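You operate a simulated robot arm through the tools that you are given. There is no shell and no other tool. Be economical: measure what you need, move in short steps, check, and stop when the job is done.

Carry out the task below with a simulated two-armed robot. There is one attempt and no reset: what you move stays moved.

## Task
Take the cap off the tall clear bottle and lay it down on the table top. Then fetch the watering can and set it on the top of the chest. Then put the plant in the red pot on top of the white divider tray. Do these in the order given. Set down upright: watering can, plant in the red pot.
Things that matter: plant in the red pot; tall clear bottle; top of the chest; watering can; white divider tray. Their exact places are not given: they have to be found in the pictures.

The check looks at the end state, three seconds after you hand in, the way a careful person would. Anything else that was tipped, shoved, dropped, spilled or broken makes it a failure. Lids that push on must go on centred and level and be pressed home; caps that screw on are set level and turned clockwise until they are tight.

## Robot
Two 7-joint arms with two-finger parallel grippers on one trunk, on a base that drives. Base frame: it is fixed to the floor where the robot stands at the start and does not move with it; the origin is under the middle of the robot, x ahead of it, y to its left, z up. Lengths are in m, angles in degrees, forces in N, time in s.
The left shoulder is at the start at [0.07, 0.177, 1.045], the right one opposite. With the tool pointing down near the work surface each hand reaches from about 0.28 to 0.72 m from the robot's upright axis, wherever it stands, measured 20 degrees to its own side. Places, roughly: plant in the red pot (8x8x12 cm) [-0.1, -3.1, 1]; top of the chest [0.3, -3, 0.8]; watering can [-0.5, -3, 1]; white divider tray (18x12x6 cm) [-1.8, -2.7, 0.9]. Payload 3.43 kg a hand.
The tool frame of a hand sits at the grasp point between the pads (the TCP): z along the fingers, y along the line on which they close. The tips reach 0.03 m beyond it. The gripper opens to 0.094 m. The fingers are 0.028 m wide and 0.01 m thick; the gripper's body (0.05 by 0.096 m) begins 0.055 m behind the TCP.
Orientation is that of the tool frame in the base frame, as [roll, pitch, yaw] about the fixed x, y, z axes, in that order (R = Rz(yaw) Ry(pitch) Rx(roll)). With the fingers straight down and closing along the base's y, the tool's x points along the base's -x, its y along +y and its z along -z.

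## Interface
- The arms move only by the tool arm_command. It takes "left_commands", "right_commands" or both (then of equal length, played together; a hand with none holds still); each is a list of rows, each a list of 7 numbers: the turn, a rotation vector about the tool's x, y, z in degrees, then the shift along the tool's x, y, z in m, then the opening, from 0 (shut) to 1 (fully open). In form: [[rx, ry, rz, dx, dy, dz, claw], ...]. A call has 1 to 8 rows; each row shifts and turns the commanded pose from where the row before left it, along the tool's axes as they then stand. A row lasts 0.2 s, in which the tool goes at most 0.05 m and 8.6 degrees; a call with a longer step from one row to the next is refused whole, and so is a gripper value outside its range. A pose out of reach is approached as far as the arm can. The call stops where the force on the tool passes 40 N (or 10 N more than at its start, if that is more) or the arm is blocked; 0.2 s more then pass. The fingers move at their own pace (about 0.153 m/s each) and stop on an object; they squeeze with about 40 N. The grip force told is the motor's: it shows also when the fingers shut on nothing. Time passes only in rows, and 0.2 s behind the last, so rows that do not move let the fingers close. The reply holds the time, the measured pose of the TCP, the force on the tool along the base axes, the opening and the grip force, in the units named above and with some noise, with the torque about the TCP (base axes, N m) and any sound that the robot's microphone picked up, and new pictures: "pictures" is both (left out), scene, wrist or none (wrist: the cameras of the hands that moved).
- Cameras (640 x 400 px; columns grow to the right, rows downward): "scene" is now at [0.128, -0.0359, 1.3563]; the picture's right is [-0.40, -0.91, 0.00], its down [-0.59, 0.26, -0.76] and it looks along [0.69, -0.31, -0.65] (base axes); focal length 257 px, centre (320, 200). "left" rides on the left gripper at [0.076, -0.014, -0.103] in its tool frame; the picture's right is [0.18, 0.98, 0.00], its down [-0.75, 0.14, -0.64] and it looks along [-0.63, 0.12, 0.77] (tool axes); focal length 243 px, centre (320, 200). "right" rides on the right gripper at [0.076, 0.014, -0.102] in its tool frame; the picture's right is [-0.18, 0.98, 0.00], its down [-0.75, -0.14, -0.64] and it looks along [-0.63, -0.12, 0.77] (tool axes); focal length 243 px, centre (320, 200).
- lift_body(by): slides the trunk up (or, below 0, down) by that many m; the arms and the scene camera ride with it, the base frame stays. It gives what a move gives, with no picture.
- base_move(legs): drives the robot by 1 to 6 legs, each [ahead, turn to the left] in m and degrees, along the robot's own axes; the way and the turn of a leg run together, so that a leg with both is an arc; at most 1.5 m and 180 degrees a leg. The arms and the cameras ride along, it lands a little off, and it stops where it bumps. It gives what a move gives, and a new picture of the scene camera.
- turn_head(pan, tilt): turns the head with the scene camera to pan (to the left, within 86 degrees either way) and tilt (down, from -29 to 69), counted from straight ahead of the robot. It gives what a move gives, and a new picture of the scene camera.
- probe_pixels(camera, pixels): for up to 12 pixels [column, row] of the newest picture of that camera ("zoom" is the newest enlarged one), the place [x, y, z] in the base frame of the surface seen there, good to about 0.002 m. No time passes.
- enlarge(camera, box): a new picture of the part [left, top, right, bottom] of that camera's present view, enlarged. No time passes.
- job_done(): hands the job in; it is judged then, once.

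Go step by step. Measure first, check grasps and placings, and put right what went wrong. The budget is 110 turns and 260 pictures, counting those below and the enlarged ones. Unless the task says otherwise, let go and move clear before handing in, and close with one line.

The tools are called after "Emit:" by a JSON object that holds its "method" and its "body". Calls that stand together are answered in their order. arm_command: Moves the arms, as the interface text tells. Its arguments: {"type":"object","properties":{"left_commands":{"type":"array","items":{"type":"array","items":{"type":"number"}}},"right_commands":{"type":"array","items":{"type":"array","items":{"type":"number"}}},"pictures":{"type":"string","enum":["both","scene","wrist","none"]}},"required":[]} The other tools are called the same way: lift_body (by) slides the trunk up or down; base_move (legs) drives the base; turn_head (pan, tilt) turns the head that bears the scene camera; probe_pixels (camera, pixels) gives the place of the surface under pixels of a picture; enlarge (camera, box) takes an enlarged picture of a part of a camera's view; job_done () hands the job in.

At the start:

```text
t: 0.0
left_tcp_pos: [0.5741, 0.0461, 1.1449]
left_ee_rot: [-179.9, 0.0, 179.9]
left_wrist_force: [0.4, -0.5, 0.0]
left_wrist_torque: [0.01, 0.02, 0.0]
left_grip_width: 0.0941
left_finger_force: 0.0
right_tcp_pos: [0.3882, -0.4262, 1.151]
right_ee_rot: [-180.0, 0.0, 179.9]
right_wrist_force: [-0.3, -0.8, -0.5]
right_wrist_torque: [-0.03, -0.04, 0.0]
right_grip_width: 0.0938
right_finger_force: 0.0
trunk travel left (down, up): [-0.625, 0.215]
robot x, y, heading: [0.0025, -0.0007, 0.0]
head pan, tilt: [-23.9, 40.5]
```

scene: 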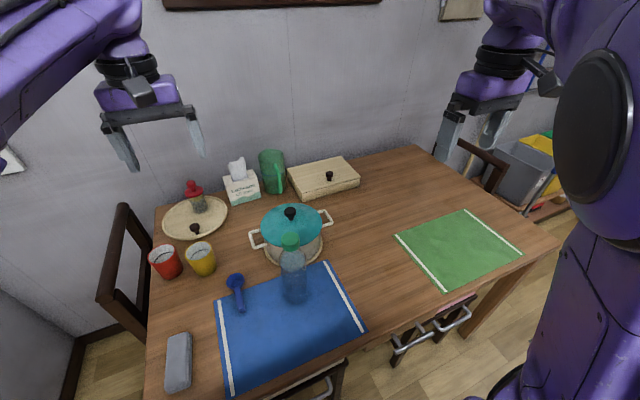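
right: 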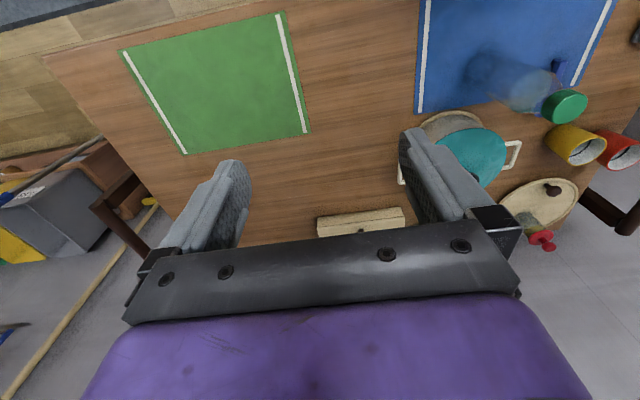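
left: 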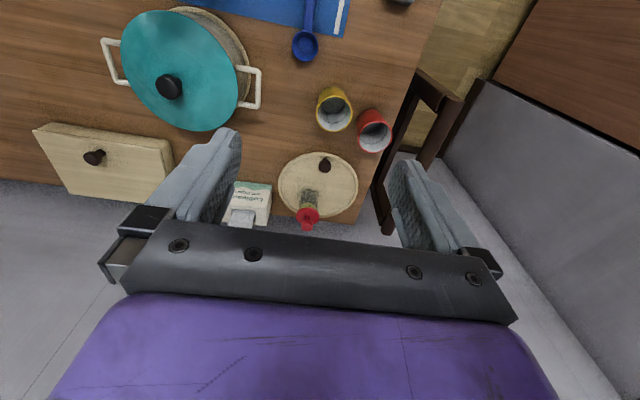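

The tall clear bottle with a green cap stands near pixel (291,262) on the blue mat. I'll measure the cap, the bottle and the table.

Emit:
{"method": "probe_pixels", "body": {"camera": "scene", "pixels": [[290, 238], [291, 246], [293, 260], [295, 280], [295, 298], [340, 300], [250, 330], [370, 280], [290, 214], [380, 250], [450, 250], [240, 280]]}}

Emit:
{"method": "enlarge", "body": {"camera": "scene", "box": [230, 190, 350, 320]}}

```text
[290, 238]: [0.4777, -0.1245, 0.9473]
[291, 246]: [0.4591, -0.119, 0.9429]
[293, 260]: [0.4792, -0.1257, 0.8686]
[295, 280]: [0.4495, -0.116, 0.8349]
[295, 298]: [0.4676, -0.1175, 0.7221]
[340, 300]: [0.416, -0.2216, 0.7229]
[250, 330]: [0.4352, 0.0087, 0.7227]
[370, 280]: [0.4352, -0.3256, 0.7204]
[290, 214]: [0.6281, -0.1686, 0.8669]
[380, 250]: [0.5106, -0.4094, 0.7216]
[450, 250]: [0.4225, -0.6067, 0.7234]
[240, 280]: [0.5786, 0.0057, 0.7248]
```

```text
3.08 times, centred on (290, 255) of scene
```

zoom: 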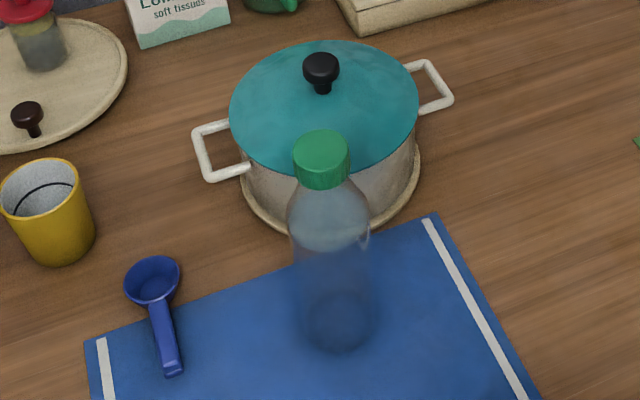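

Emit:
{"method": "probe_pixels", "body": {"camera": "zoom", "pixels": [[320, 134], [297, 148], [346, 148], [321, 160], [321, 185], [300, 180], [345, 180], [321, 145], [330, 230], [292, 225], [368, 232], [330, 345]]}}

```text
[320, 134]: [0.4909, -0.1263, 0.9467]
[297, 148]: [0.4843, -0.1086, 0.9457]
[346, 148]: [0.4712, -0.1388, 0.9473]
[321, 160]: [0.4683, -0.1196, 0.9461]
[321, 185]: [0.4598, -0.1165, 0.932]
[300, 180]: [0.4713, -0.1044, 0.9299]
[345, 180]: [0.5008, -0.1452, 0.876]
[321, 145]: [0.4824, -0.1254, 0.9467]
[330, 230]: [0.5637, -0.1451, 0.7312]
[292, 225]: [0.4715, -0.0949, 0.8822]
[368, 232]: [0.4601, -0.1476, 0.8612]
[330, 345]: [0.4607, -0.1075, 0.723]
```

The cap top is at z≈0.947 about (0.476,-0.123), with the bottle roughly 6 cm wide. It may screw on, so I'll hold the bottle with the left hand coming in from the left and slanting down, and turn the cap with the right. First I turn the left hand.

Emit:
{"method": "arm_command", "body": {"left_commands": [[0, 0, 7.5, 0, 0, 0, 1], [0, 0, 7.5, 0, 0, 0, 1], [0, 0, 7.5, 0, 0, 0, 1], [0, 0, 7.5, 0, 0, 0, 1], [0, 0, 7.5, 0, 0, 0, 1], [0, 0, 7.5, 0, 0, 0, 1], [0, 0, 7.5, 0, 0, 0, 1], [0, 0, 7.5, 0, 0, 0, 1]], "pictures": "none"}}

Emit:
{"method": "arm_command", "body": {"left_commands": [[0, -7.86, 0, 0, 0, 0, 1], [0, -7.86, 0, 0, 0, 0, 1], [0, -7.86, 0, 0, 0, 0, 1], [0, -7.86, 0, 0, 0, 0, 1], [0, -7.86, 0, 0, 0, 0, 1], [0, -7.86, 0, 0, 0, 0, 1], [0, -7.86, 0, 0, 0, 0, 1]], "pictures": "scene"}}

```text
t: 1.8
left_tcp_pos: [0.5748, 0.0472, 1.1451]
left_ee_rot: [-180.0, 0.0, 119.9]
left_wrist_force: [-0.4, -0.5, 0.6]
left_wrist_torque: [-0.02, -0.02, -0.02]
left_grip_width: 0.094
left_finger_force: 0.0
right_tcp_pos: [0.3891, -0.4254, 1.1519]
right_ee_rot: [179.9, 0.1, 179.9]
right_wrist_force: [0.6, 1.1, -0.2]
right_wrist_torque: [0.0, 0.01, -0.01]
right_grip_width: 0.0941
right_finger_force: 0.0
trunk travel left (down, up): [-0.625, 0.215]
robot x, y, heading: [-0.0038, -0.0011, -0.1]
head pan, tilt: [-23.9, 40.5]
```

```text
t: 3.4
left_tcp_pos: [0.5758, 0.0477, 1.144]
left_ee_rot: [179.9, 55.2, 119.9]
left_wrist_force: [-0.3, 0.7, -0.3]
left_wrist_torque: [-0.04, 0.04, -0.01]
left_grip_width: 0.0942
left_finger_force: 0.2
right_tcp_pos: [0.3894, -0.4254, 1.1527]
right_ee_rot: [-179.9, -0.1, -180.0]
right_wrist_force: [-0.3, 0.3, -1.2]
right_wrist_torque: [-0.01, 0.01, 0.01]
right_grip_width: 0.094
right_finger_force: 0.1
trunk travel left (down, up): [-0.625, 0.215]
robot x, y, heading: [0.0003, -0.0001, -0.1]
head pan, tilt: [-23.9, 40.5]
```

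scene: 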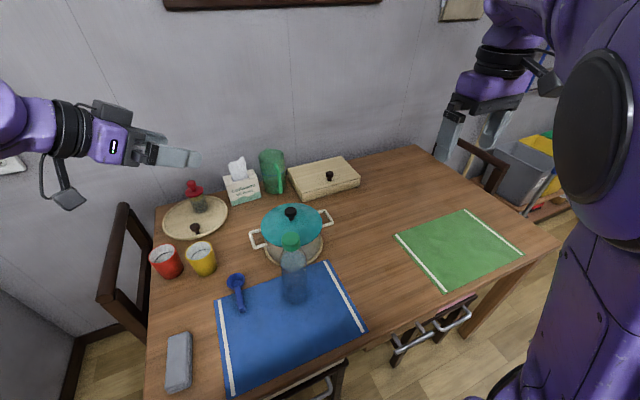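

Emit:
{"method": "arm_command", "body": {"left_commands": [[0, 0, 0, 0.0289, -0.0244, 0.0171, 1], [0, 0, 0, 0.0289, -0.0244, 0.0171, 1], [0, 0, 0, 0.0289, -0.0244, 0.0171, 1], [0, 0, 0, 0.0289, -0.0244, 0.0171, 1], [0, 0, 0, 0.0289, -0.0244, 0.0171, 1], [0, 0, 0, 0.0289, -0.0244, 0.0171, 1], [0, 0, 0, 0.0289, -0.0244, 0.0171, 1]], "right_commands": [[0, 0, 0, -0.0124, 0.0293, 0, 1], [0, 0, 0, -0.0124, 0.0293, 0, 1], [0, 0, 0, -0.0124, 0.0293, 0, 1], [0, 0, 0, -0.0124, 0.0293, 0, 1], [0, 0, 0, -0.0124, 0.0293, 0, 1], [0, 0, 0, -0.0124, 0.0293, 0, 1], [0, 0, 0, -0.0124, 0.0293, 0, 1]], "pictures": "both"}}

```text
t: 5.0
left_tcp_pos: [0.4171, -0.023, 0.9101]
left_ee_rot: [179.8, 55.1, 120.0]
left_wrist_force: [0.3, 0.3, -0.3]
left_wrist_torque: [0.01, 0.0, -0.03]
left_grip_width: 0.094
left_finger_force: 0.0
right_tcp_pos: [0.474, -0.219, 1.1519]
right_ee_rot: [-179.9, 0.2, -179.8]
right_wrist_force: [0.6, -0.7, 0.3]
right_wrist_torque: [-0.02, 0.0, 0.01]
right_grip_width: 0.0941
right_finger_force: 0.0
trunk travel left (down, up): [-0.625, 0.215]
robot x, y, heading: [-0.0032, 0.0023, -0.0]
head pan, tilt: [-23.9, 40.5]
```

scene: 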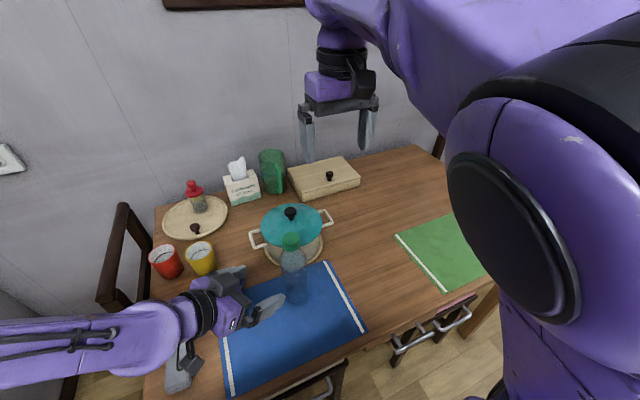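
right: 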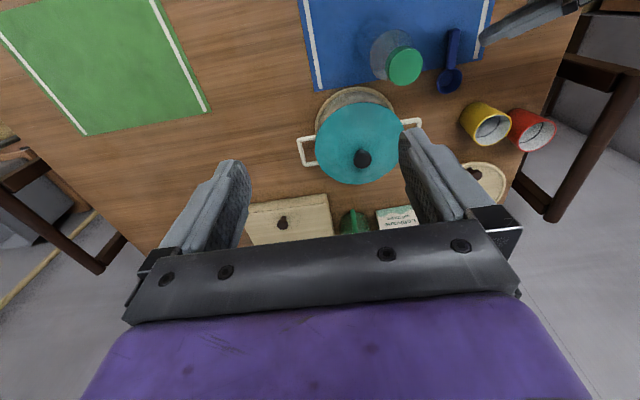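
left: 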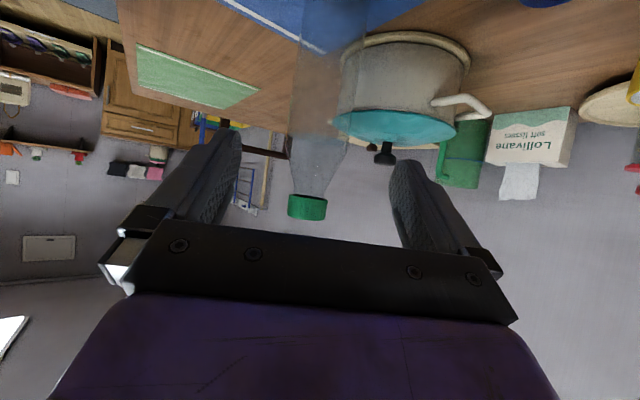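

The bottle sits midway between the left fingers (column about 312), so I advance along the tool axis and then close gently.

Emit:
{"method": "arm_command", "body": {"left_commands": [[0, 0, 0, 0, 0, 0.02, 1], [0, 0, 0, 0, 0, 0.02, 1], [0, 0, 0, 0, 0, 0.02, 1], [0, 0, 0, 0, 0, 0.02, 1], [0, 0, 0, 0, 0, 0.02, 1], [0, 0, 0, 0, 0, 0.02, 1], [0, 0, 0, 0, 0, 0.015, 1]], "pictures": "both"}}

Emit:
{"method": "probe_pixels", "body": {"camera": "right", "pixels": [[405, 50], [405, 65], [390, 66], [420, 66], [405, 82]]}}

```text
t: 6.6
left_tcp_pos: [0.4743, -0.1201, 0.8321]
left_ee_rot: [180.0, 55.0, 120.0]
left_wrist_force: [0.4, -0.9, -0.2]
left_wrist_torque: [-0.02, -0.02, 0.02]
left_grip_width: 0.094
left_finger_force: 0.0
right_tcp_pos: [0.4733, -0.2228, 1.1504]
right_ee_rot: [-180.0, 0.0, 179.9]
right_wrist_force: [0.2, -0.6, -0.5]
right_wrist_torque: [0.03, 0.01, -0.01]
right_grip_width: 0.0939
right_finger_force: 0.1
trunk travel left (down, up): [-0.625, 0.215]
robot x, y, heading: [0.0005, -0.0005, 0.1]
head pan, tilt: [-23.9, 40.5]
```

scene: 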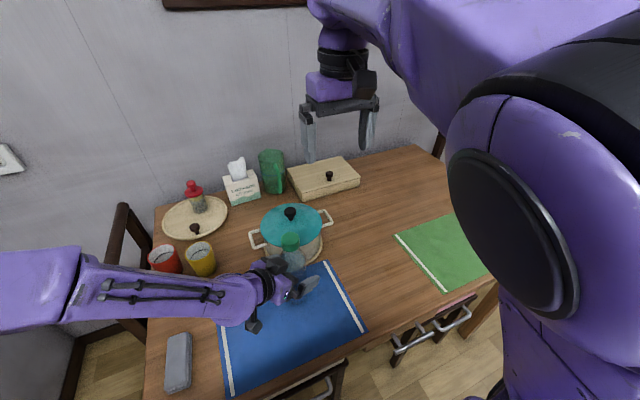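
left: 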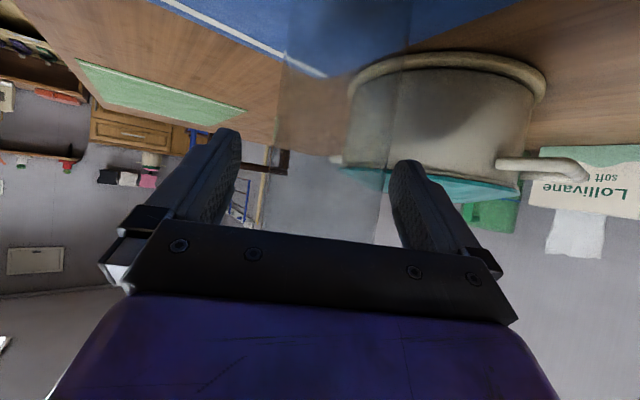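

```text
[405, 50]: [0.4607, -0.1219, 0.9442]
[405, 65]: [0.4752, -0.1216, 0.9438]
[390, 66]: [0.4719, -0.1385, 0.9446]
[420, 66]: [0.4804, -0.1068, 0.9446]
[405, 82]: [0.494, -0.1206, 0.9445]
```

Cap centre is (0.477,-0.1225) with top at 0.945. I close the left hand on the bottle and bring the right hand over the cap.

Emit:
{"method": "arm_command", "body": {"left_commands": [[0, 0, 0, 0, 0, 0, 0], [0, 0, 0, 0, 0, 0, 0], [0, 0, 0, 0, 0, 0, 0], [0, 0, 0, 0, 0, 0, 0], [0, 0, 0, 0, 0, 0, 0]], "right_commands": [[0, 0, 0, -0.0009, 0.025, 0.02, 1], [0, 0, 0, -0.0009, 0.025, 0.02, 1], [0, 0, 0, -0.0009, 0.025, 0.02, 1], [0, 0, 0, -0.0009, 0.025, 0.04, 1], [0, 0, 0, 0, 0, 0.045, 1]], "pictures": "both"}}

```text
t: 7.8
left_tcp_pos: [0.4735, -0.1192, 0.8331]
left_ee_rot: [179.9, 55.1, 120.0]
left_wrist_force: [1.1, -0.5, 0.9]
left_wrist_torque: [-0.1, -0.09, 0.02]
left_grip_width: 0.0629
left_finger_force: 39.8
right_tcp_pos: [0.4833, -0.1213, 1.0055]
right_ee_rot: [-179.9, 0.2, -179.9]
right_wrist_force: [0.4, -0.6, -1.0]
right_wrist_torque: [0.0, -0.02, -0.02]
right_grip_width: 0.0938
right_finger_force: 0.0
right hand out of reach, approached as far as the arm can: row 2
trunk travel left (down, up): [-0.625, 0.215]
robot x, y, heading: [-0.0003, 0.002, -0.1]
head pan, tilt: [-23.9, 40.5]
```

scene: 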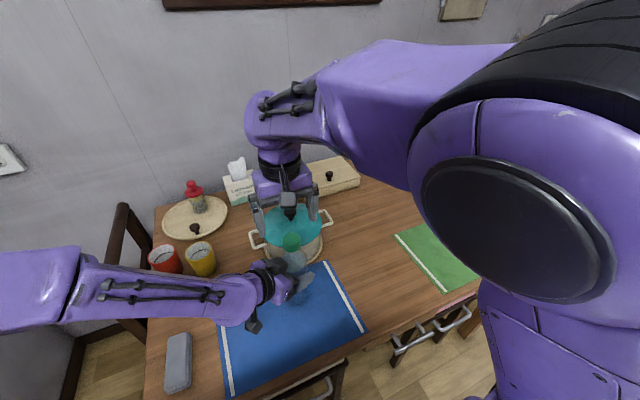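
right: 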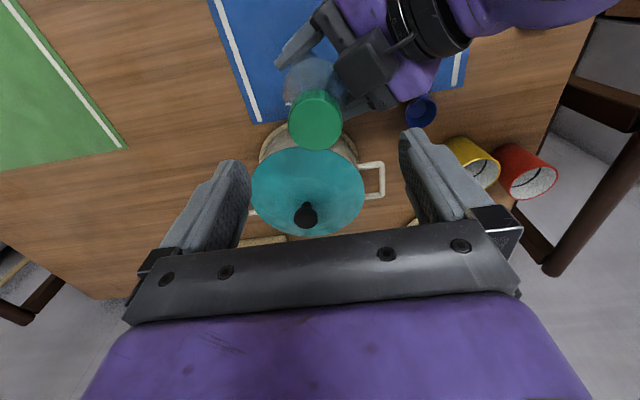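
left: 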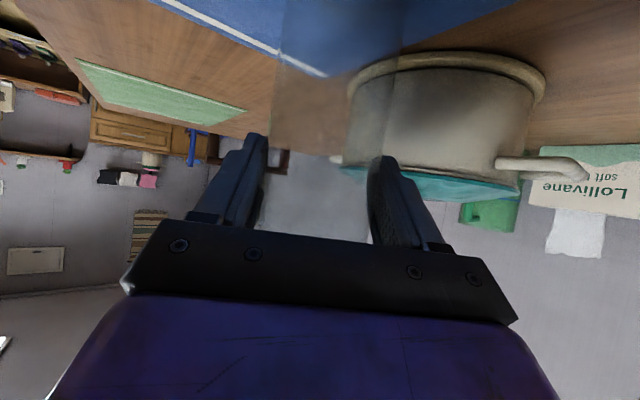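

Bottle gripped at 6.3 cm. I re-measure the cap from the right camera.

Emit:
{"method": "probe_pixels", "body": {"camera": "right", "pixels": [[317, 92], [317, 115], [292, 115], [341, 115], [317, 144], [317, 105]]}}

Emit:
{"method": "enlarge", "body": {"camera": "right", "box": [260, 60, 380, 160]}}

```text
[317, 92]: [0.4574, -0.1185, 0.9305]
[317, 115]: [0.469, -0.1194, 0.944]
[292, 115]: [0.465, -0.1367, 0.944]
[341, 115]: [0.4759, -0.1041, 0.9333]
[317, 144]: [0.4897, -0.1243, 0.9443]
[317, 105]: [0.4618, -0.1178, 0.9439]
```

```text
4.00 times, centred on (320, 110) of right
```

zoom: 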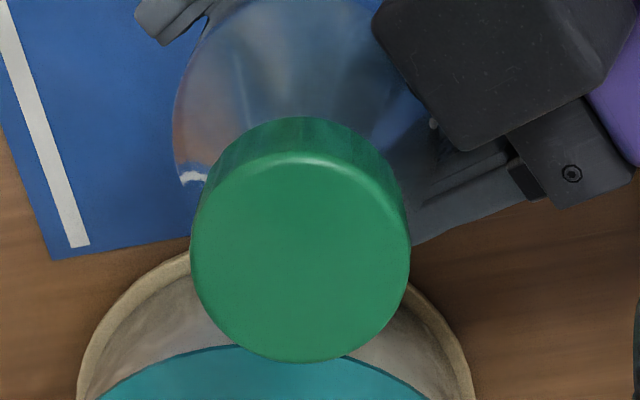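

Emit:
{"method": "arm_command", "body": {"right_commands": [[0, 0, 0, 0.007, 0, 0.01, 1], [0, 0, 0, 0, 0, 0.02, 1], [0, 0, 0, 0, 0, 0.022, 1]], "pictures": "wrist"}}

```text
t: 8.6
left_tcp_pos: [0.4736, -0.1196, 0.8329]
left_ee_rot: [180.0, 54.9, 120.0]
left_wrist_force: [0.4, 0.3, 2.2]
left_wrist_torque: [-0.08, -0.01, -0.05]
left_grip_width: 0.0628
left_finger_force: 39.9
right_tcp_pos: [0.4757, -0.1225, 0.9538]
right_ee_rot: [-180.0, 0.1, -179.9]
right_wrist_force: [-0.6, 0.4, -0.4]
right_wrist_torque: [0.02, -0.01, -0.02]
right_grip_width: 0.0938
right_finger_force: 0.0
trunk travel left (down, up): [-0.625, 0.215]
robot x, y, heading: [0.0012, 0.0013, -0.0]
head pan, tilt: [-23.9, 40.5]
```

right: 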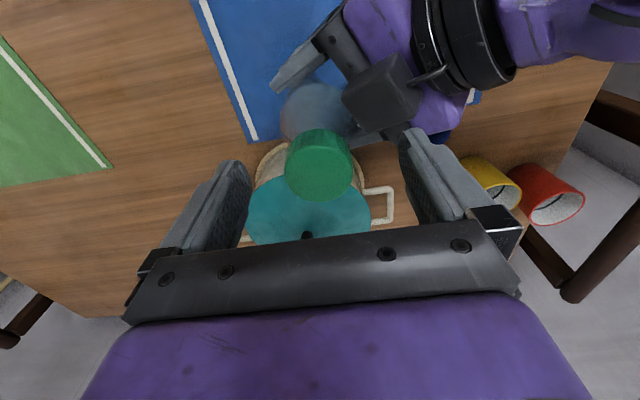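

The fingers straddle the cap. I close on it.

Emit:
{"method": "arm_command", "body": {"right_commands": [[0, 0, 0, 0, 0, 0, 0], [0, 0, 0, 0, 0, 0, 0], [0, 0, 0, 0, 0, 0, 0], [0, 0, -5, 0, 0, 0, 0], [0, 0, -5, 0, 0, 0, 0]], "left_commands": [[0, 0, 0, 0, 0, 0, 0], [0, 0, 0, 0, 0, 0, 0], [0, 0, 0, 0, 0, 0, 0], [0, 0, 0, 0, 0, 0, 0], [0, 0, 0, 0, 0, 0, 0]], "pictures": "wrist"}}

```text
t: 9.8
left_tcp_pos: [0.4734, -0.119, 0.8329]
left_ee_rot: [-179.9, 55.0, 120.0]
left_wrist_force: [-1.6, 6.5, 2.6]
left_wrist_torque: [-0.44, 0.05, -0.01]
left_grip_width: 0.0629
left_finger_force: 39.7
right_tcp_pos: [0.4757, -0.1225, 0.9543]
right_ee_rot: [-179.8, 0.1, -169.9]
right_wrist_force: [0.4, -5.0, 0.2]
right_wrist_torque: [-0.17, -0.03, -0.01]
right_grip_width: 0.0362
right_finger_force: 39.8
trunk travel left (down, up): [-0.625, 0.215]
robot x, y, heading: [-0.0016, 0.0015, 0.2]
head pan, tilt: [-23.9, 40.5]
```

right: 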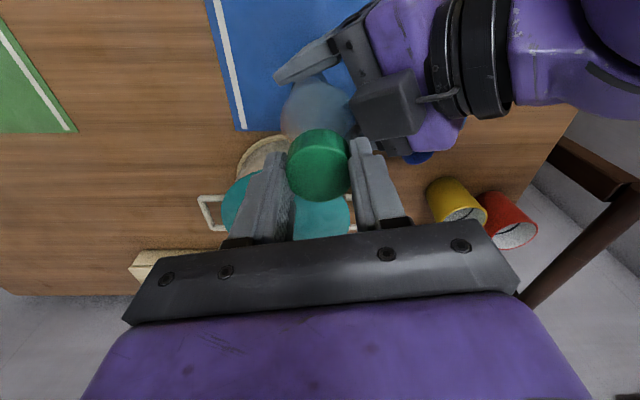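
left: 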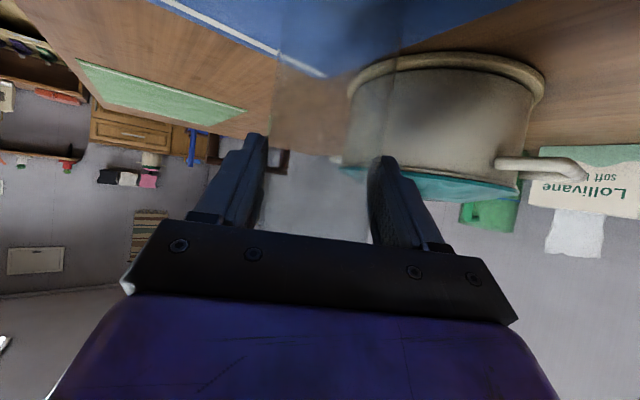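

The cap turns easily with almost no torque. I keep turning it counter-clockwise.

Emit:
{"method": "arm_command", "body": {"right_commands": [[0, 0, -8, 0, 0, 0, 0], [0, 0, -8, 0, 0, 0, 0], [0, 0, -8, 0, 0, 0, 0], [0, 0, -8, 0, 0, 0, 0], [0, 0, -8, 0, 0, 0, 0], [0, 0, -8, 0, 0, 0, 0], [0, 0, -8, 0, 0, 0, 0], [0, 0, -8, 0, 0, 0, 0]], "pictures": "wrist"}}

Emit:
{"method": "arm_command", "body": {"right_commands": [[0, 0, 0, 0, 0, -0.003, 0], [0, 0, 0, 0, 0, -0.003, 0]], "pictures": "none"}}

```text
t: 11.6
left_tcp_pos: [0.4732, -0.1183, 0.833]
left_ee_rot: [-180.0, 55.1, 120.1]
left_wrist_force: [-0.5, 12.6, -0.6]
left_wrist_torque: [-0.61, -0.19, 0.06]
left_grip_width: 0.063
left_finger_force: 40.0
right_tcp_pos: [0.4756, -0.1219, 0.955]
right_ee_rot: [180.0, 0.0, -105.8]
right_wrist_force: [1.3, -10.2, 1.6]
right_wrist_torque: [-0.33, -0.05, -0.03]
right_grip_width: 0.0363
right_finger_force: 39.9
trunk travel left (down, up): [-0.625, 0.215]
robot x, y, heading: [0.0018, -0.0001, 0.1]
head pan, tilt: [-23.9, 40.5]
```

right: 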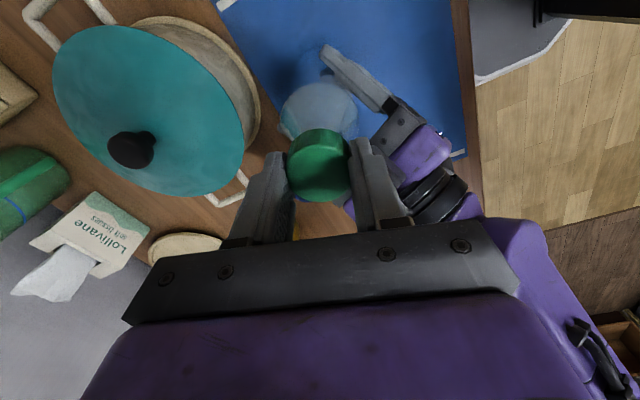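

```text
t: 12.2
left_tcp_pos: [0.4741, -0.1198, 0.834]
left_ee_rot: [179.9, 55.3, 119.9]
left_wrist_force: [-3.6, 6.4, 20.9]
left_wrist_torque: [-0.19, -0.09, -0.1]
left_grip_width: 0.0624
left_finger_force: 40.8
right_tcp_pos: [0.4747, -0.1224, 0.9591]
right_ee_rot: [179.9, -0.2, -105.9]
right_wrist_force: [3.9, -5.6, -25.2]
right_wrist_torque: [-0.61, -0.41, 0.06]
right_grip_width: 0.0362
right_finger_force: 39.9
trunk travel left (down, up): [-0.625, 0.215]
robot x, y, heading: [0.0009, 0.0037, 0.3]
head pan, tilt: [-23.9, 40.5]
```

A 25 N pull shows the thread still holds. I relax the pull and keep turning.

Emit:
{"method": "arm_command", "body": {"right_commands": [[0, 0, 0, 0, 0, 0.003, 0], [0, 0, -8, 0, 0, 0, 0], [0, 0, -8, 0, 0, 0, 0], [0, 0, -8, 0, 0, 0, 0], [0, 0, -8, 0, 0, 0, 0], [0, 0, -8, 0, 0, 0, 0], [0, 0, -8, 0, 0, 0, 0], [0, 0, -8, 0, 0, 0, 0]], "pictures": "none"}}

Emit:
{"method": "arm_command", "body": {"right_commands": [[0, 0, -8, 0, 0, 0, 0], [0, 0, -8, 0, 0, 0, 0], [0, 0, -8, 0, 0, 0, 0], [0, 0, -8, 0, 0, 0, 0]], "pictures": "wrist"}}

```text
t: 14.0
left_tcp_pos: [0.4756, -0.1192, 0.8321]
left_ee_rot: [-179.9, 55.0, 120.2]
left_wrist_force: [7.0, -1.6, 2.7]
left_wrist_torque: [0.23, 0.49, 0.03]
left_grip_width: 0.0618
left_finger_force: 39.9
right_tcp_pos: [0.4769, -0.1224, 0.9569]
right_ee_rot: [180.0, -0.1, -49.9]
right_wrist_force: [-7.6, 1.6, -5.6]
right_wrist_torque: [0.09, 0.35, -0.04]
right_grip_width: 0.0364
right_finger_force: 39.9
trunk travel left (down, up): [-0.625, 0.215]
robot x, y, heading: [-0.0033, -0.0003, -0.0]
head pan, tilt: [-23.9, 40.5]
```

```text
t: 15.0
left_tcp_pos: [0.4731, -0.1187, 0.8318]
left_ee_rot: [-179.9, 55.0, 120.2]
left_wrist_force: [8.9, -1.4, -3.9]
left_wrist_torque: [0.15, 0.63, 0.05]
left_grip_width: 0.0619
left_finger_force: 39.8
right_tcp_pos: [0.4765, -0.1231, 0.9574]
right_ee_rot: [180.0, 0.0, -17.8]
right_wrist_force: [-8.5, 0.9, 0.2]
right_wrist_torque: [0.0, 0.41, 0.0]
right_grip_width: 0.0362
right_finger_force: 40.3
trunk travel left (down, up): [-0.625, 0.215]
robot x, y, heading: [-0.0001, -0.003, -0.2]
head pan, tilt: [-23.9, 40.5]
```

right: 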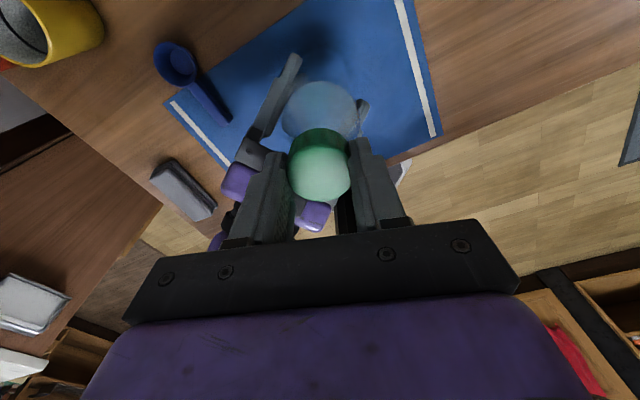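

Emit:
{"method": "arm_command", "body": {"right_commands": [[0, 0, -8, 0, 0, 0, 0], [0, 0, -8, 0, 0, 0, 0], [0, 0, -8, 0, 0, 0, 0], [0, 0, -8, 0, 0, 0, 0], [0, 0, -8, 0, 0, 0, 0], [0, 0, -8, 0, 0, 0, 0], [0, 0, 0, 0, 0, -0.003, 0]], "pictures": "none"}}

```text
t: 16.6
left_tcp_pos: [0.4735, -0.1189, 0.8321]
left_ee_rot: [-179.9, 55.3, 120.0]
left_wrist_force: [3.7, 6.4, 5.3]
left_wrist_torque: [-0.48, 0.58, 0.02]
left_grip_width: 0.0623
left_finger_force: 40.2
right_tcp_pos: [0.4754, -0.1238, 0.9594]
right_ee_rot: [179.9, 0.1, 30.1]
right_wrist_force: [-4.7, -6.8, -8.4]
right_wrist_torque: [-0.34, 0.13, 0.02]
right_grip_width: 0.0363
right_finger_force: 39.5
trunk travel left (down, up): [-0.625, 0.215]
robot x, y, heading: [-0.0, -0.0004, -0.1]
head pan, tilt: [-23.9, 40.5]
```

Emit:
{"method": "arm_command", "body": {"right_commands": [[0, 0, -8, 0, 0, 0, 0], [0, 0, -8, 0, 0, 0, 0], [0, 0, -8, 0, 0, 0, 0], [0, 0, -8, 0, 0, 0, 0], [0, 0, -8, 0, 0, 0, 0], [0, 0, -8, 0, 0, 0, 0], [0, 0, 0, 0, 0, -0.002, 0], [0, 0, 0, 0, 0, -0.002, 0]], "pictures": "wrist"}}

```text
t: 18.4
left_tcp_pos: [0.4753, -0.1197, 0.8329]
left_ee_rot: [179.9, 55.3, 120.0]
left_wrist_force: [0.0, 6.6, 27.7]
left_wrist_torque: [-0.35, 0.08, 0.0]
left_grip_width: 0.0619
left_finger_force: 40.2
right_tcp_pos: [0.475, -0.1222, 0.9643]
right_ee_rot: [-179.8, 0.2, 78.2]
right_wrist_force: [1.5, -5.7, -32.9]
right_wrist_torque: [-0.51, -0.29, 0.03]
right_grip_width: 0.0362
right_finger_force: 40.0
trunk travel left (down, up): [-0.625, 0.215]
robot x, y, heading: [-0.0024, -0.0001, -0.1]
head pan, tilt: [-23.9, 40.5]
```

right: 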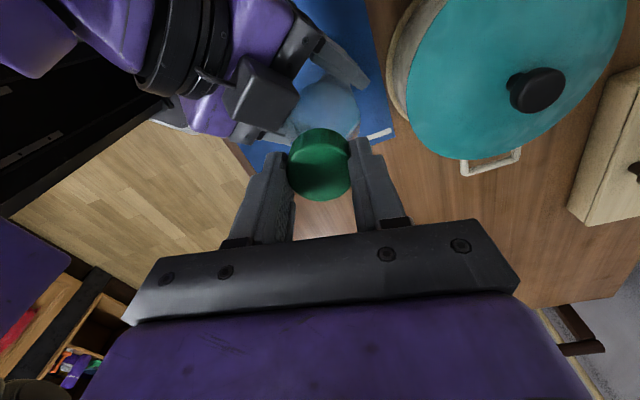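

Emit:
{"method": "arm_command", "body": {"right_commands": [[0, 0, -8, 0, 0, 0.002, 0], [0, 0, -8, 0, 0, 0, 0], [0, 0, -8, 0, 0, 0, 0], [0, 0, -8, 0, 0, 0, 0], [0, 0, -8, 0, 0, 0, 0], [0, 0, -8, 0, 0, 0, 0], [0, 0, -8, 0, 0, 0, 0], [0, 0, -8, 0, 0, 0, 0]], "pictures": "wrist"}}

```text
t: 20.1
left_tcp_pos: [0.468, -0.1212, 0.8324]
left_ee_rot: [179.7, 54.9, 118.8]
left_wrist_force: [-4.9, -0.7, -3.1]
left_wrist_torque: [0.05, -0.49, -0.04]
left_grip_width: 0.0621
left_finger_force: 40.0
right_tcp_pos: [0.4579, -0.1153, 0.9651]
right_ee_rot: [179.9, 1.2, 136.5]
right_wrist_force: [5.0, 0.6, -0.9]
right_wrist_torque: [-0.05, -0.12, 0.03]
right_grip_width: 0.0367
right_finger_force: 40.1
right hand out of reach, approached as far as the arm can: row 7, 8
trunk travel left (down, up): [-0.625, 0.215]
robot x, y, heading: [-0.0037, -0.0, 0.2]
head pan, tilt: [-23.9, 40.5]
stopped in row 8 (left hand): the force on the tool passed its limit (the readings are from after the stop); the commanded pose is now the measured one
```

right: 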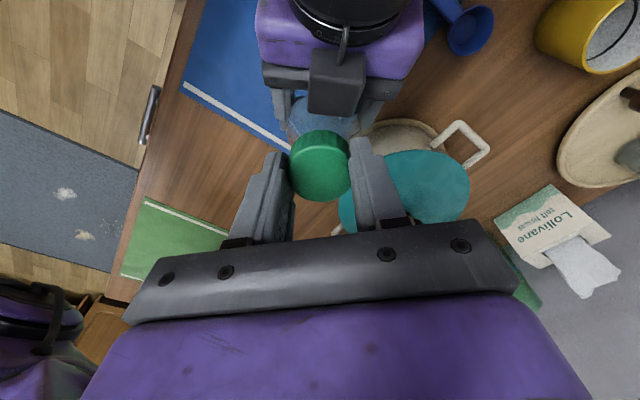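

The right wrist reached its limit after about 316° of turning and dragged things a few millimetres. I check whether the cap is loose and the bottle still upright.

Emit:
{"method": "enlarge", "body": {"camera": "scene", "box": [220, 190, 380, 320]}}

Emit:
{"method": "enlarge", "body": {"camera": "left", "box": [200, 60, 460, 330]}}

Emit:
{"method": "enlarge", "body": {"camera": "right", "box": [240, 40, 400, 240]}}

```text
3.08 times, centred on (300, 255) of scene
```

zoom: 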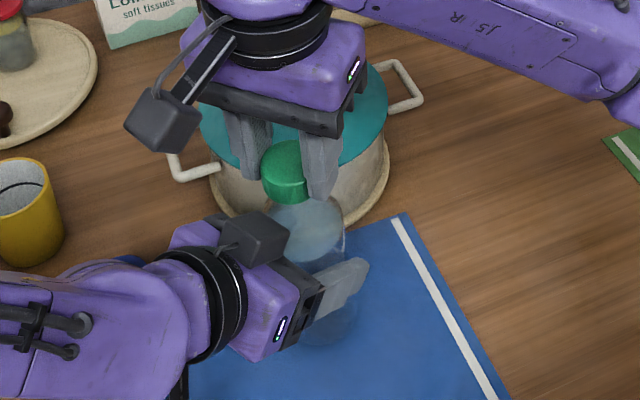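

```text
1.48 times, centred on (330, 195) of left
```

zoom: 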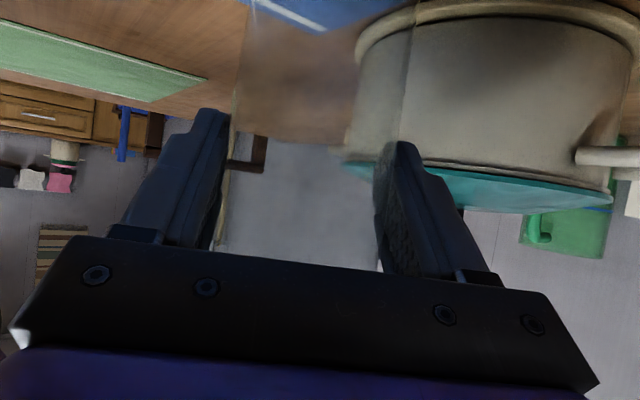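

```text
2.00 times, centred on (320, 140) of right
```

zoom: 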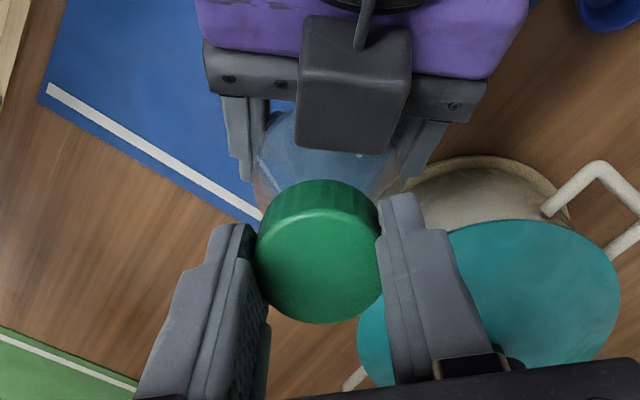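

Emit:
{"method": "arm_command", "body": {"right_commands": [[0, 0, 0, 0, 0, -0.003, 0], [0, 0, 0, 0, 0, -0.003, 0]], "pictures": "wrist"}}

```text
t: 20.7
left_tcp_pos: [0.4694, -0.12, 0.831]
left_ee_rot: [179.7, 54.8, 118.9]
left_wrist_force: [-9.2, 0.5, -3.6]
left_wrist_torque: [0.02, -0.87, 0.02]
left_grip_width: 0.0619
left_finger_force: 40.0
right_tcp_pos: [0.4591, -0.1145, 0.9647]
right_ee_rot: [179.9, 1.3, 136.4]
right_wrist_force: [9.4, -0.5, 0.2]
right_wrist_torque: [-0.02, -0.26, 0.06]
right_grip_width: 0.0363
right_finger_force: 40.1
right hand out of reach, approached as far as the arm can: row 1
trunk travel left (down, up): [-0.625, 0.215]
robot x, y, heading: [0.0018, 0.0013, -0.0]
head pan, tilt: [-23.9, 40.5]
```

right: 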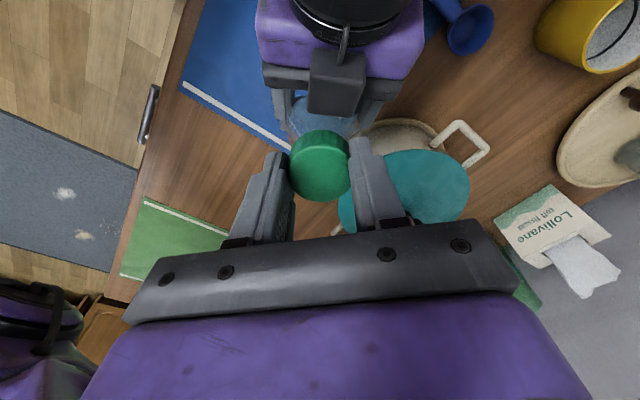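

The wrist is at its limit and the cap still catches. I let go of the cap (the left hand still holds the bottle), wind the wrist back and take a fresh grip.

Emit:
{"method": "arm_command", "body": {"right_commands": [[0, 0, 0, 0, 0, 0, 1], [0, 0, 0, 0, 0, 0, 1], [0, 0, 8, 0, 0, 0, 1], [0, 0, 8, 0, 0, 0, 1], [0, 0, 8, 0, 0, 0, 1], [0, 0, 8, 0, 0, 0, 1], [0, 0, 8, 0, 0, -0.01, 1], [0, 0, 8, 0, 0, -0.03, 1]], "pictures": "both"}}

```text
t: 22.5
left_tcp_pos: [0.4685, -0.1196, 0.8318]
left_ee_rot: [179.6, 54.8, 119.0]
left_wrist_force: [-0.1, 0.6, -4.0]
left_wrist_torque: [0.0, -0.01, 0.01]
left_grip_width: 0.0614
left_finger_force: 40.1
right_tcp_pos: [0.457, -0.113, 1.0091]
right_ee_rot: [179.1, 0.7, 88.3]
right_wrist_force: [-0.3, 1.2, 0.1]
right_wrist_torque: [0.0, 0.05, 0.01]
right_grip_width: 0.094
right_finger_force: 0.1
trunk travel left (down, up): [-0.625, 0.215]
robot x, y, heading: [-0.0006, 0.0015, 0.2]
head pan, tilt: [-23.9, 40.5]
```

scene: 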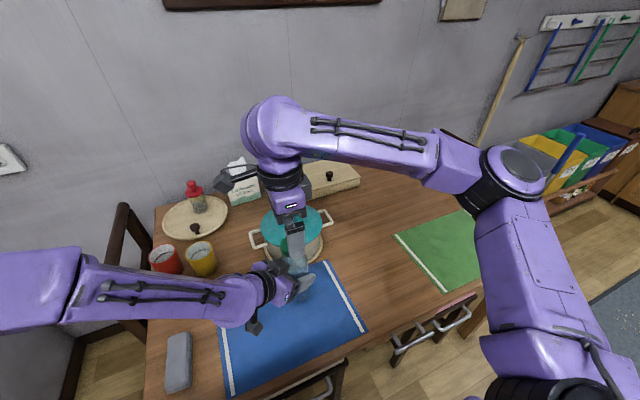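
right: 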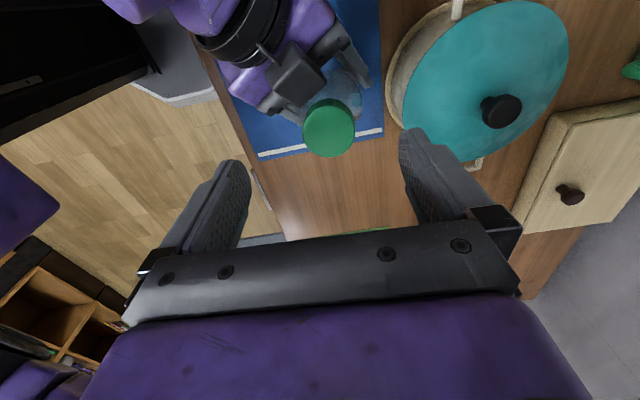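

Emit:
{"method": "probe_pixels", "body": {"camera": "right", "pixels": [[328, 103], [328, 130], [328, 153], [306, 128], [351, 128], [330, 95]]}}

Emit:
{"method": "enlarge", "body": {"camera": "right", "box": [260, 50, 400, 190]}}

Emit:
{"method": "arm_command", "body": {"right_commands": [[0, 0, 8, 0, 0, -0.01, 1], [0, 0, 8, 0, 0, -0.01, 1], [0, 0, 8, 0, 0, 0, 1], [0, 0, 8, 0, 0, 0, 1], [0, 0, 8, 0, 0, 0, 1], [0, 0, 8, 0, 0, 0, 1], [0, 0, 8, 0, 0, 0, 1], [0, 0, 8, 0, 0, 0, 1]], "pictures": "none"}}

Emit:
{"method": "arm_command", "body": {"right_commands": [[0, 0, 8, 0, 0, 0, 1], [0, 0, 8, 0, 0, 0, 1], [0, 0, 8, 0, 0, 0, 1], [0, 0, 8, 0, 0, 0, 1], [0, 0, 8, 0, 0, 0, 1], [0, 0, 8, 0, 0, 0, 1], [0, 0, 8, 0, 0, 0, 1], [0, 0, 8, 0, 0, 0, 1]], "pictures": "none"}}

Emit:
{"method": "arm_command", "body": {"right_commands": [[0, 0, 8, 0, 0, 0, 1], [0, 0, 8, 0, 0, 0, 1], [0, 0, 8, 0, 0, 0, 1], [0, 0, 8, 0, 0, 0, 1], [0, 0, 8, 0, 0, 0, 1], [0, 0, 8, 0, 0, 0, 1], [0, 0, 8, 0, 0, 0, 1], [0, 0, 8, 0, 0, 0, 1]], "pictures": "none"}}

Emit:
{"method": "arm_command", "body": {"right_commands": [[0, 0, 8, 0, 0, 0, 1], [0, 0, 8, 0, 0, 0, 1], [0, 0, 8, 0, 0, 0, 1], [0, 0, 8, 0, 0, 0, 1], [0, 0, 8, 0, 0, 0, 1], [0, 0, 8, 0, 0, 0, 1], [0, 0, 8, 0, 0, 0, 1], [0, 0, 8, 0, 0, 0, 1]], "pictures": "both"}}

```text
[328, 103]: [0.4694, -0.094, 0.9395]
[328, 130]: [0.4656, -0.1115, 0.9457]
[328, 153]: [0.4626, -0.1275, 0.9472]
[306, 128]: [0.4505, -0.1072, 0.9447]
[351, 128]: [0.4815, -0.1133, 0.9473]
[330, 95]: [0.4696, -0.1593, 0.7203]
```

```text
2.86 times, centred on (330, 120) of right
```

zoom: 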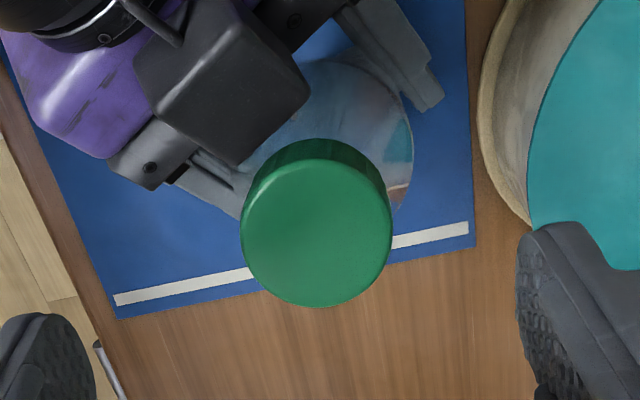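

```text
t: 24.3
left_tcp_pos: [0.4702, -0.1209, 0.8319]
left_ee_rot: [179.6, 54.9, 119.0]
left_wrist_force: [0.4, -0.1, -4.9]
left_wrist_torque: [0.01, 0.01, 0.01]
left_grip_width: 0.0617
left_finger_force: 40.2
right_tcp_pos: [0.4578, -0.1136, 1.0281]
right_ee_rot: [179.1, -0.6, 24.3]
right_wrist_force: [-0.1, -0.9, 0.0]
right_wrist_torque: [0.04, -0.02, 0.0]
right_grip_width: 0.094
right_finger_force: 0.1
trunk travel left (down, up): [-0.625, 0.215]
robot x, y, heading: [-0.0002, -0.0013, 0.2]
head pan, tilt: [-23.9, 40.5]
```

```text
t: 26.1
left_tcp_pos: [0.4696, -0.12, 0.8324]
left_ee_rot: [179.7, 54.8, 118.9]
left_wrist_force: [-0.2, 0.9, -4.4]
left_wrist_torque: [0.02, -0.02, -0.03]
left_grip_width: 0.0616
left_finger_force: 39.6
right_tcp_pos: [0.4575, -0.1138, 1.029]
right_ee_rot: [-180.0, -1.1, -39.7]
right_wrist_force: [0.2, -0.1, 0.0]
right_wrist_torque: [0.0, 0.01, -0.03]
right_grip_width: 0.094
right_finger_force: 0.0
trunk travel left (down, up): [-0.625, 0.215]
robot x, y, heading: [-0.0002, -0.0025, -0.2]
head pan, tilt: [-23.9, 40.5]
```

```text
t: 27.9
left_tcp_pos: [0.4702, -0.1203, 0.8317]
left_ee_rot: [179.7, 54.9, 119.0]
left_wrist_force: [0.4, 0.0, -4.1]
left_wrist_torque: [0.02, 0.02, -0.01]
left_grip_width: 0.0616
left_finger_force: 40.0
right_tcp_pos: [0.4585, -0.1135, 1.0269]
right_ee_rot: [-179.1, -0.4, -103.8]
right_wrist_force: [-1.2, -0.8, -0.4]
right_wrist_torque: [-0.03, 0.02, -0.02]
right_grip_width: 0.0941
right_finger_force: 0.1
trunk travel left (down, up): [-0.625, 0.215]
robot x, y, heading: [-0.0008, -0.0026, 0.1]
head pan, tilt: [-23.9, 40.5]
```

```text
t: 29.7
left_tcp_pos: [0.4697, -0.1203, 0.8312]
left_ee_rot: [179.7, 54.9, 119.0]
left_wrist_force: [-0.2, -0.3, -4.0]
left_wrist_torque: [0.07, -0.02, -0.02]
left_grip_width: 0.0617
left_finger_force: 39.7
right_tcp_pos: [0.458, -0.1138, 1.0289]
right_ee_rot: [-179.2, 0.7, -167.8]
right_wrist_force: [-0.9, 1.1, -0.2]
right_wrist_torque: [0.02, 0.0, 0.01]
right_grip_width: 0.094
right_finger_force: 0.1
trunk travel left (down, up): [-0.625, 0.215]
robot x, y, heading: [0.0014, -0.0021, 0.2]
head pan, tilt: [-23.9, 40.5]
```

scene: 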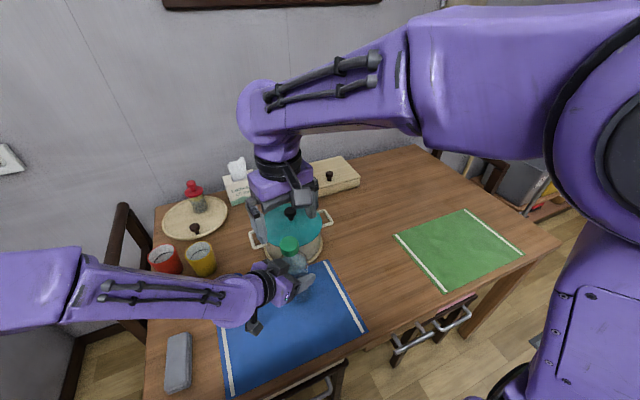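
right: 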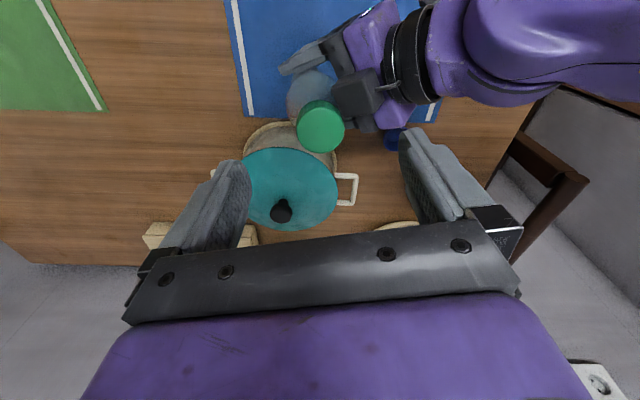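

The cap turned freely (almost no torque), so the thread just has more turns, and the bottle leaned about 6° towards the left hand. I re-grip the cap at (0.466,-0.111) and then bring it upright.

Emit:
{"method": "arm_command", "body": {"right_commands": [[0, 0, 0, -0.0085, 0.0012, 0.02, 1], [0, 0, 0, 0, 0, 0.03, 1], [0, 0, 0, 0, 0, 0.024, 1]], "pictures": "wrist"}}

```text
t: 30.5
left_tcp_pos: [0.4697, -0.1197, 0.8315]
left_ee_rot: [179.7, 55.1, 119.0]
left_wrist_force: [0.6, 0.1, -5.2]
left_wrist_torque: [0.03, 0.02, 0.0]
left_grip_width: 0.0615
left_finger_force: 40.1
right_tcp_pos: [0.4665, -0.1121, 0.9525]
right_ee_rot: [-179.0, 0.8, -167.7]
right_wrist_force: [-0.8, 0.0, -0.9]
right_wrist_torque: [0.03, -0.01, 0.0]
right_grip_width: 0.0939
right_finger_force: 0.1
trunk travel left (down, up): [-0.625, 0.215]
robot x, y, heading: [-0.0011, 0.0018, 0.1]
head pan, tilt: [-23.9, 40.5]
```

right: 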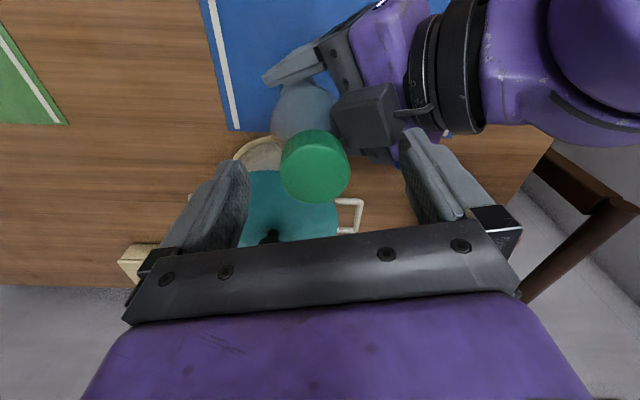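

Emit:
{"method": "arm_command", "body": {"right_commands": [[0, 0, 0, 0, 0, 0, 0], [0, 0, 0, 0, 0, 0, 0], [0, 0, 0, 0, 0, 0, 0], [0, 0, 0, -0.0016, -0.0057, 0, 0], [0, 0, 0, -0.0016, -0.0057, 0, 0]], "pictures": "wrist"}}

Emit:
{"method": "probe_pixels", "body": {"camera": "right", "pixels": [[320, 165], [320, 190], [298, 170], [340, 170]]}}

```text
t: 30.9
left_tcp_pos: [0.4688, -0.1233, 0.8336]
left_ee_rot: [179.7, 55.1, 118.8]
left_wrist_force: [19.0, -33.5, -14.5]
left_wrist_torque: [2.58, 1.79, -0.31]
left_grip_width: 0.0614
left_finger_force: 39.9
right_tcp_pos: [0.4642, -0.1017, 0.9541]
right_ee_rot: [179.6, 1.0, -167.3]
right_wrist_force: [-19.4, 34.5, 10.1]
right_wrist_torque: [1.33, 0.52, 0.07]
right_grip_width: 0.0648
right_finger_force: 40.4
trunk travel left (down, up): [-0.625, 0.215]
robot x, y, heading: [-0.0008, -0.0023, 0.3]
head pan, tilt: [-23.9, 40.5]
stopped in row 1 (left hand): the force on the tool passed its limit (the readings are from after the stop); the commanded pose is now the measured one
```

right: 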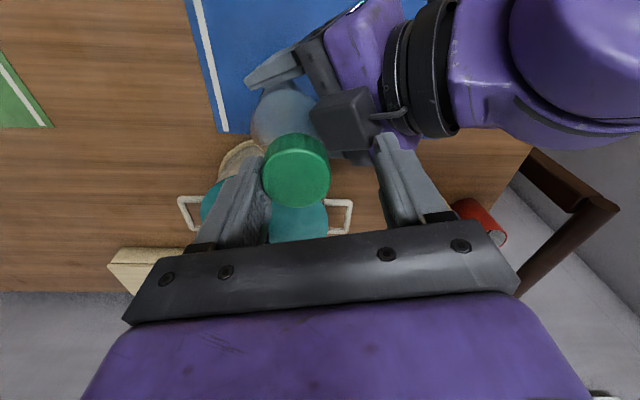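

```text
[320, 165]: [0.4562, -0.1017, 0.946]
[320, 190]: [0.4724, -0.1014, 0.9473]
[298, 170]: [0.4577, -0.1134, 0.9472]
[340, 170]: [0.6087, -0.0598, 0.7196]
```

The left hand's camera box blocked the right finger on the +y side. I open, rise, turn the wrist a further 48° clockwise so the fingers straddle clear of the box, and look.

Emit:
{"method": "arm_command", "body": {"right_commands": [[0, 0, 0, 0, 0, 0, 1], [0, 0, 0, 0, 0, -0.02, 1], [0, 0, 8, 0, 0, -0.02, 1], [0, 0, 8, 0, 0, 0, 1], [0, 0, 8, 0, 0, 0, 1], [0, 0, 8, 0, 0, 0, 1], [0, 0, 8, 0, 0, 0, 1], [0, 0, 8, 0, 0, 0, 1]], "pictures": "both"}}

```text
t: 32.7
left_tcp_pos: [0.4698, -0.1226, 0.8319]
left_ee_rot: [179.7, 55.0, 118.7]
left_wrist_force: [0.0, -0.8, -4.0]
left_wrist_torque: [0.03, 0.04, 0.02]
left_grip_width: 0.0615
left_finger_force: 40.0
right_tcp_pos: [0.4649, -0.106, 0.9946]
right_ee_rot: [179.6, 0.7, 144.5]
right_wrist_force: [0.4, -0.3, -0.4]
right_wrist_torque: [0.02, 0.0, 0.01]
right_grip_width: 0.0942
right_finger_force: 0.1
trunk travel left (down, up): [-0.625, 0.215]
robot x, y, heading: [-0.0021, 0.0003, 0.1]
head pan, tilt: [-23.9, 40.5]
```

scene: 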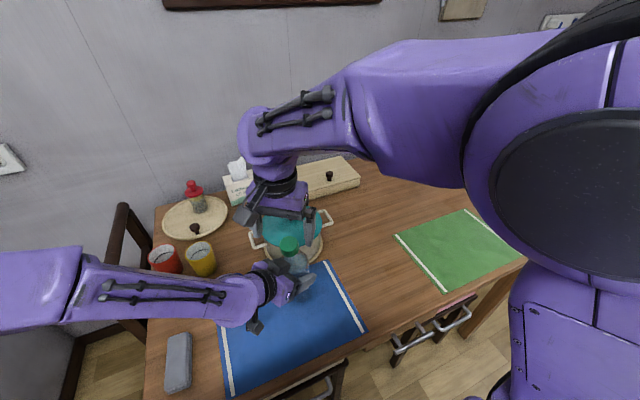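
right: 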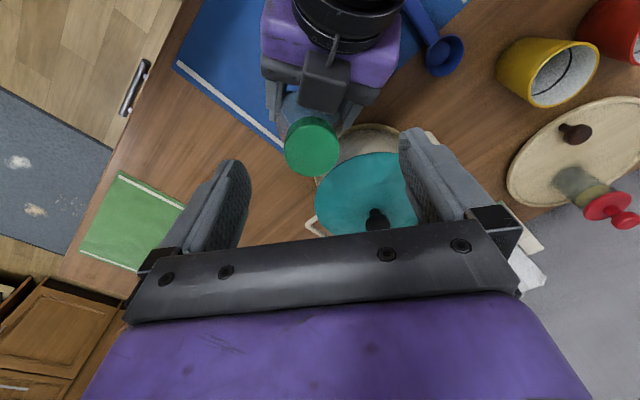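

Emit:
{"method": "probe_pixels", "body": {"camera": "right", "pixels": [[312, 125], [312, 150], [312, 172], [289, 148], [336, 148], [312, 138]]}}

Emit:
{"method": "enlarge", "body": {"camera": "right", "box": [250, 80, 370, 200]}}

```text
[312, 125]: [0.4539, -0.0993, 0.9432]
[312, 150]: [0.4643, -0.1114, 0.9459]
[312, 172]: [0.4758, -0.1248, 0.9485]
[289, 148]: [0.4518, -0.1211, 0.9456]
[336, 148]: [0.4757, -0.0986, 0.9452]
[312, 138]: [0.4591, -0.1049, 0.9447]
```

```text
3.33 times, centred on (310, 140) of right
```

zoom: 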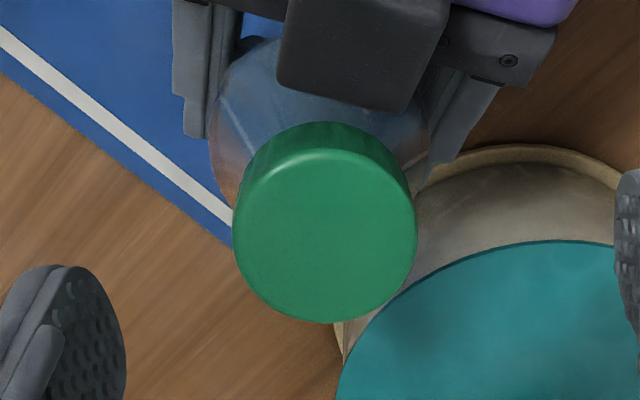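

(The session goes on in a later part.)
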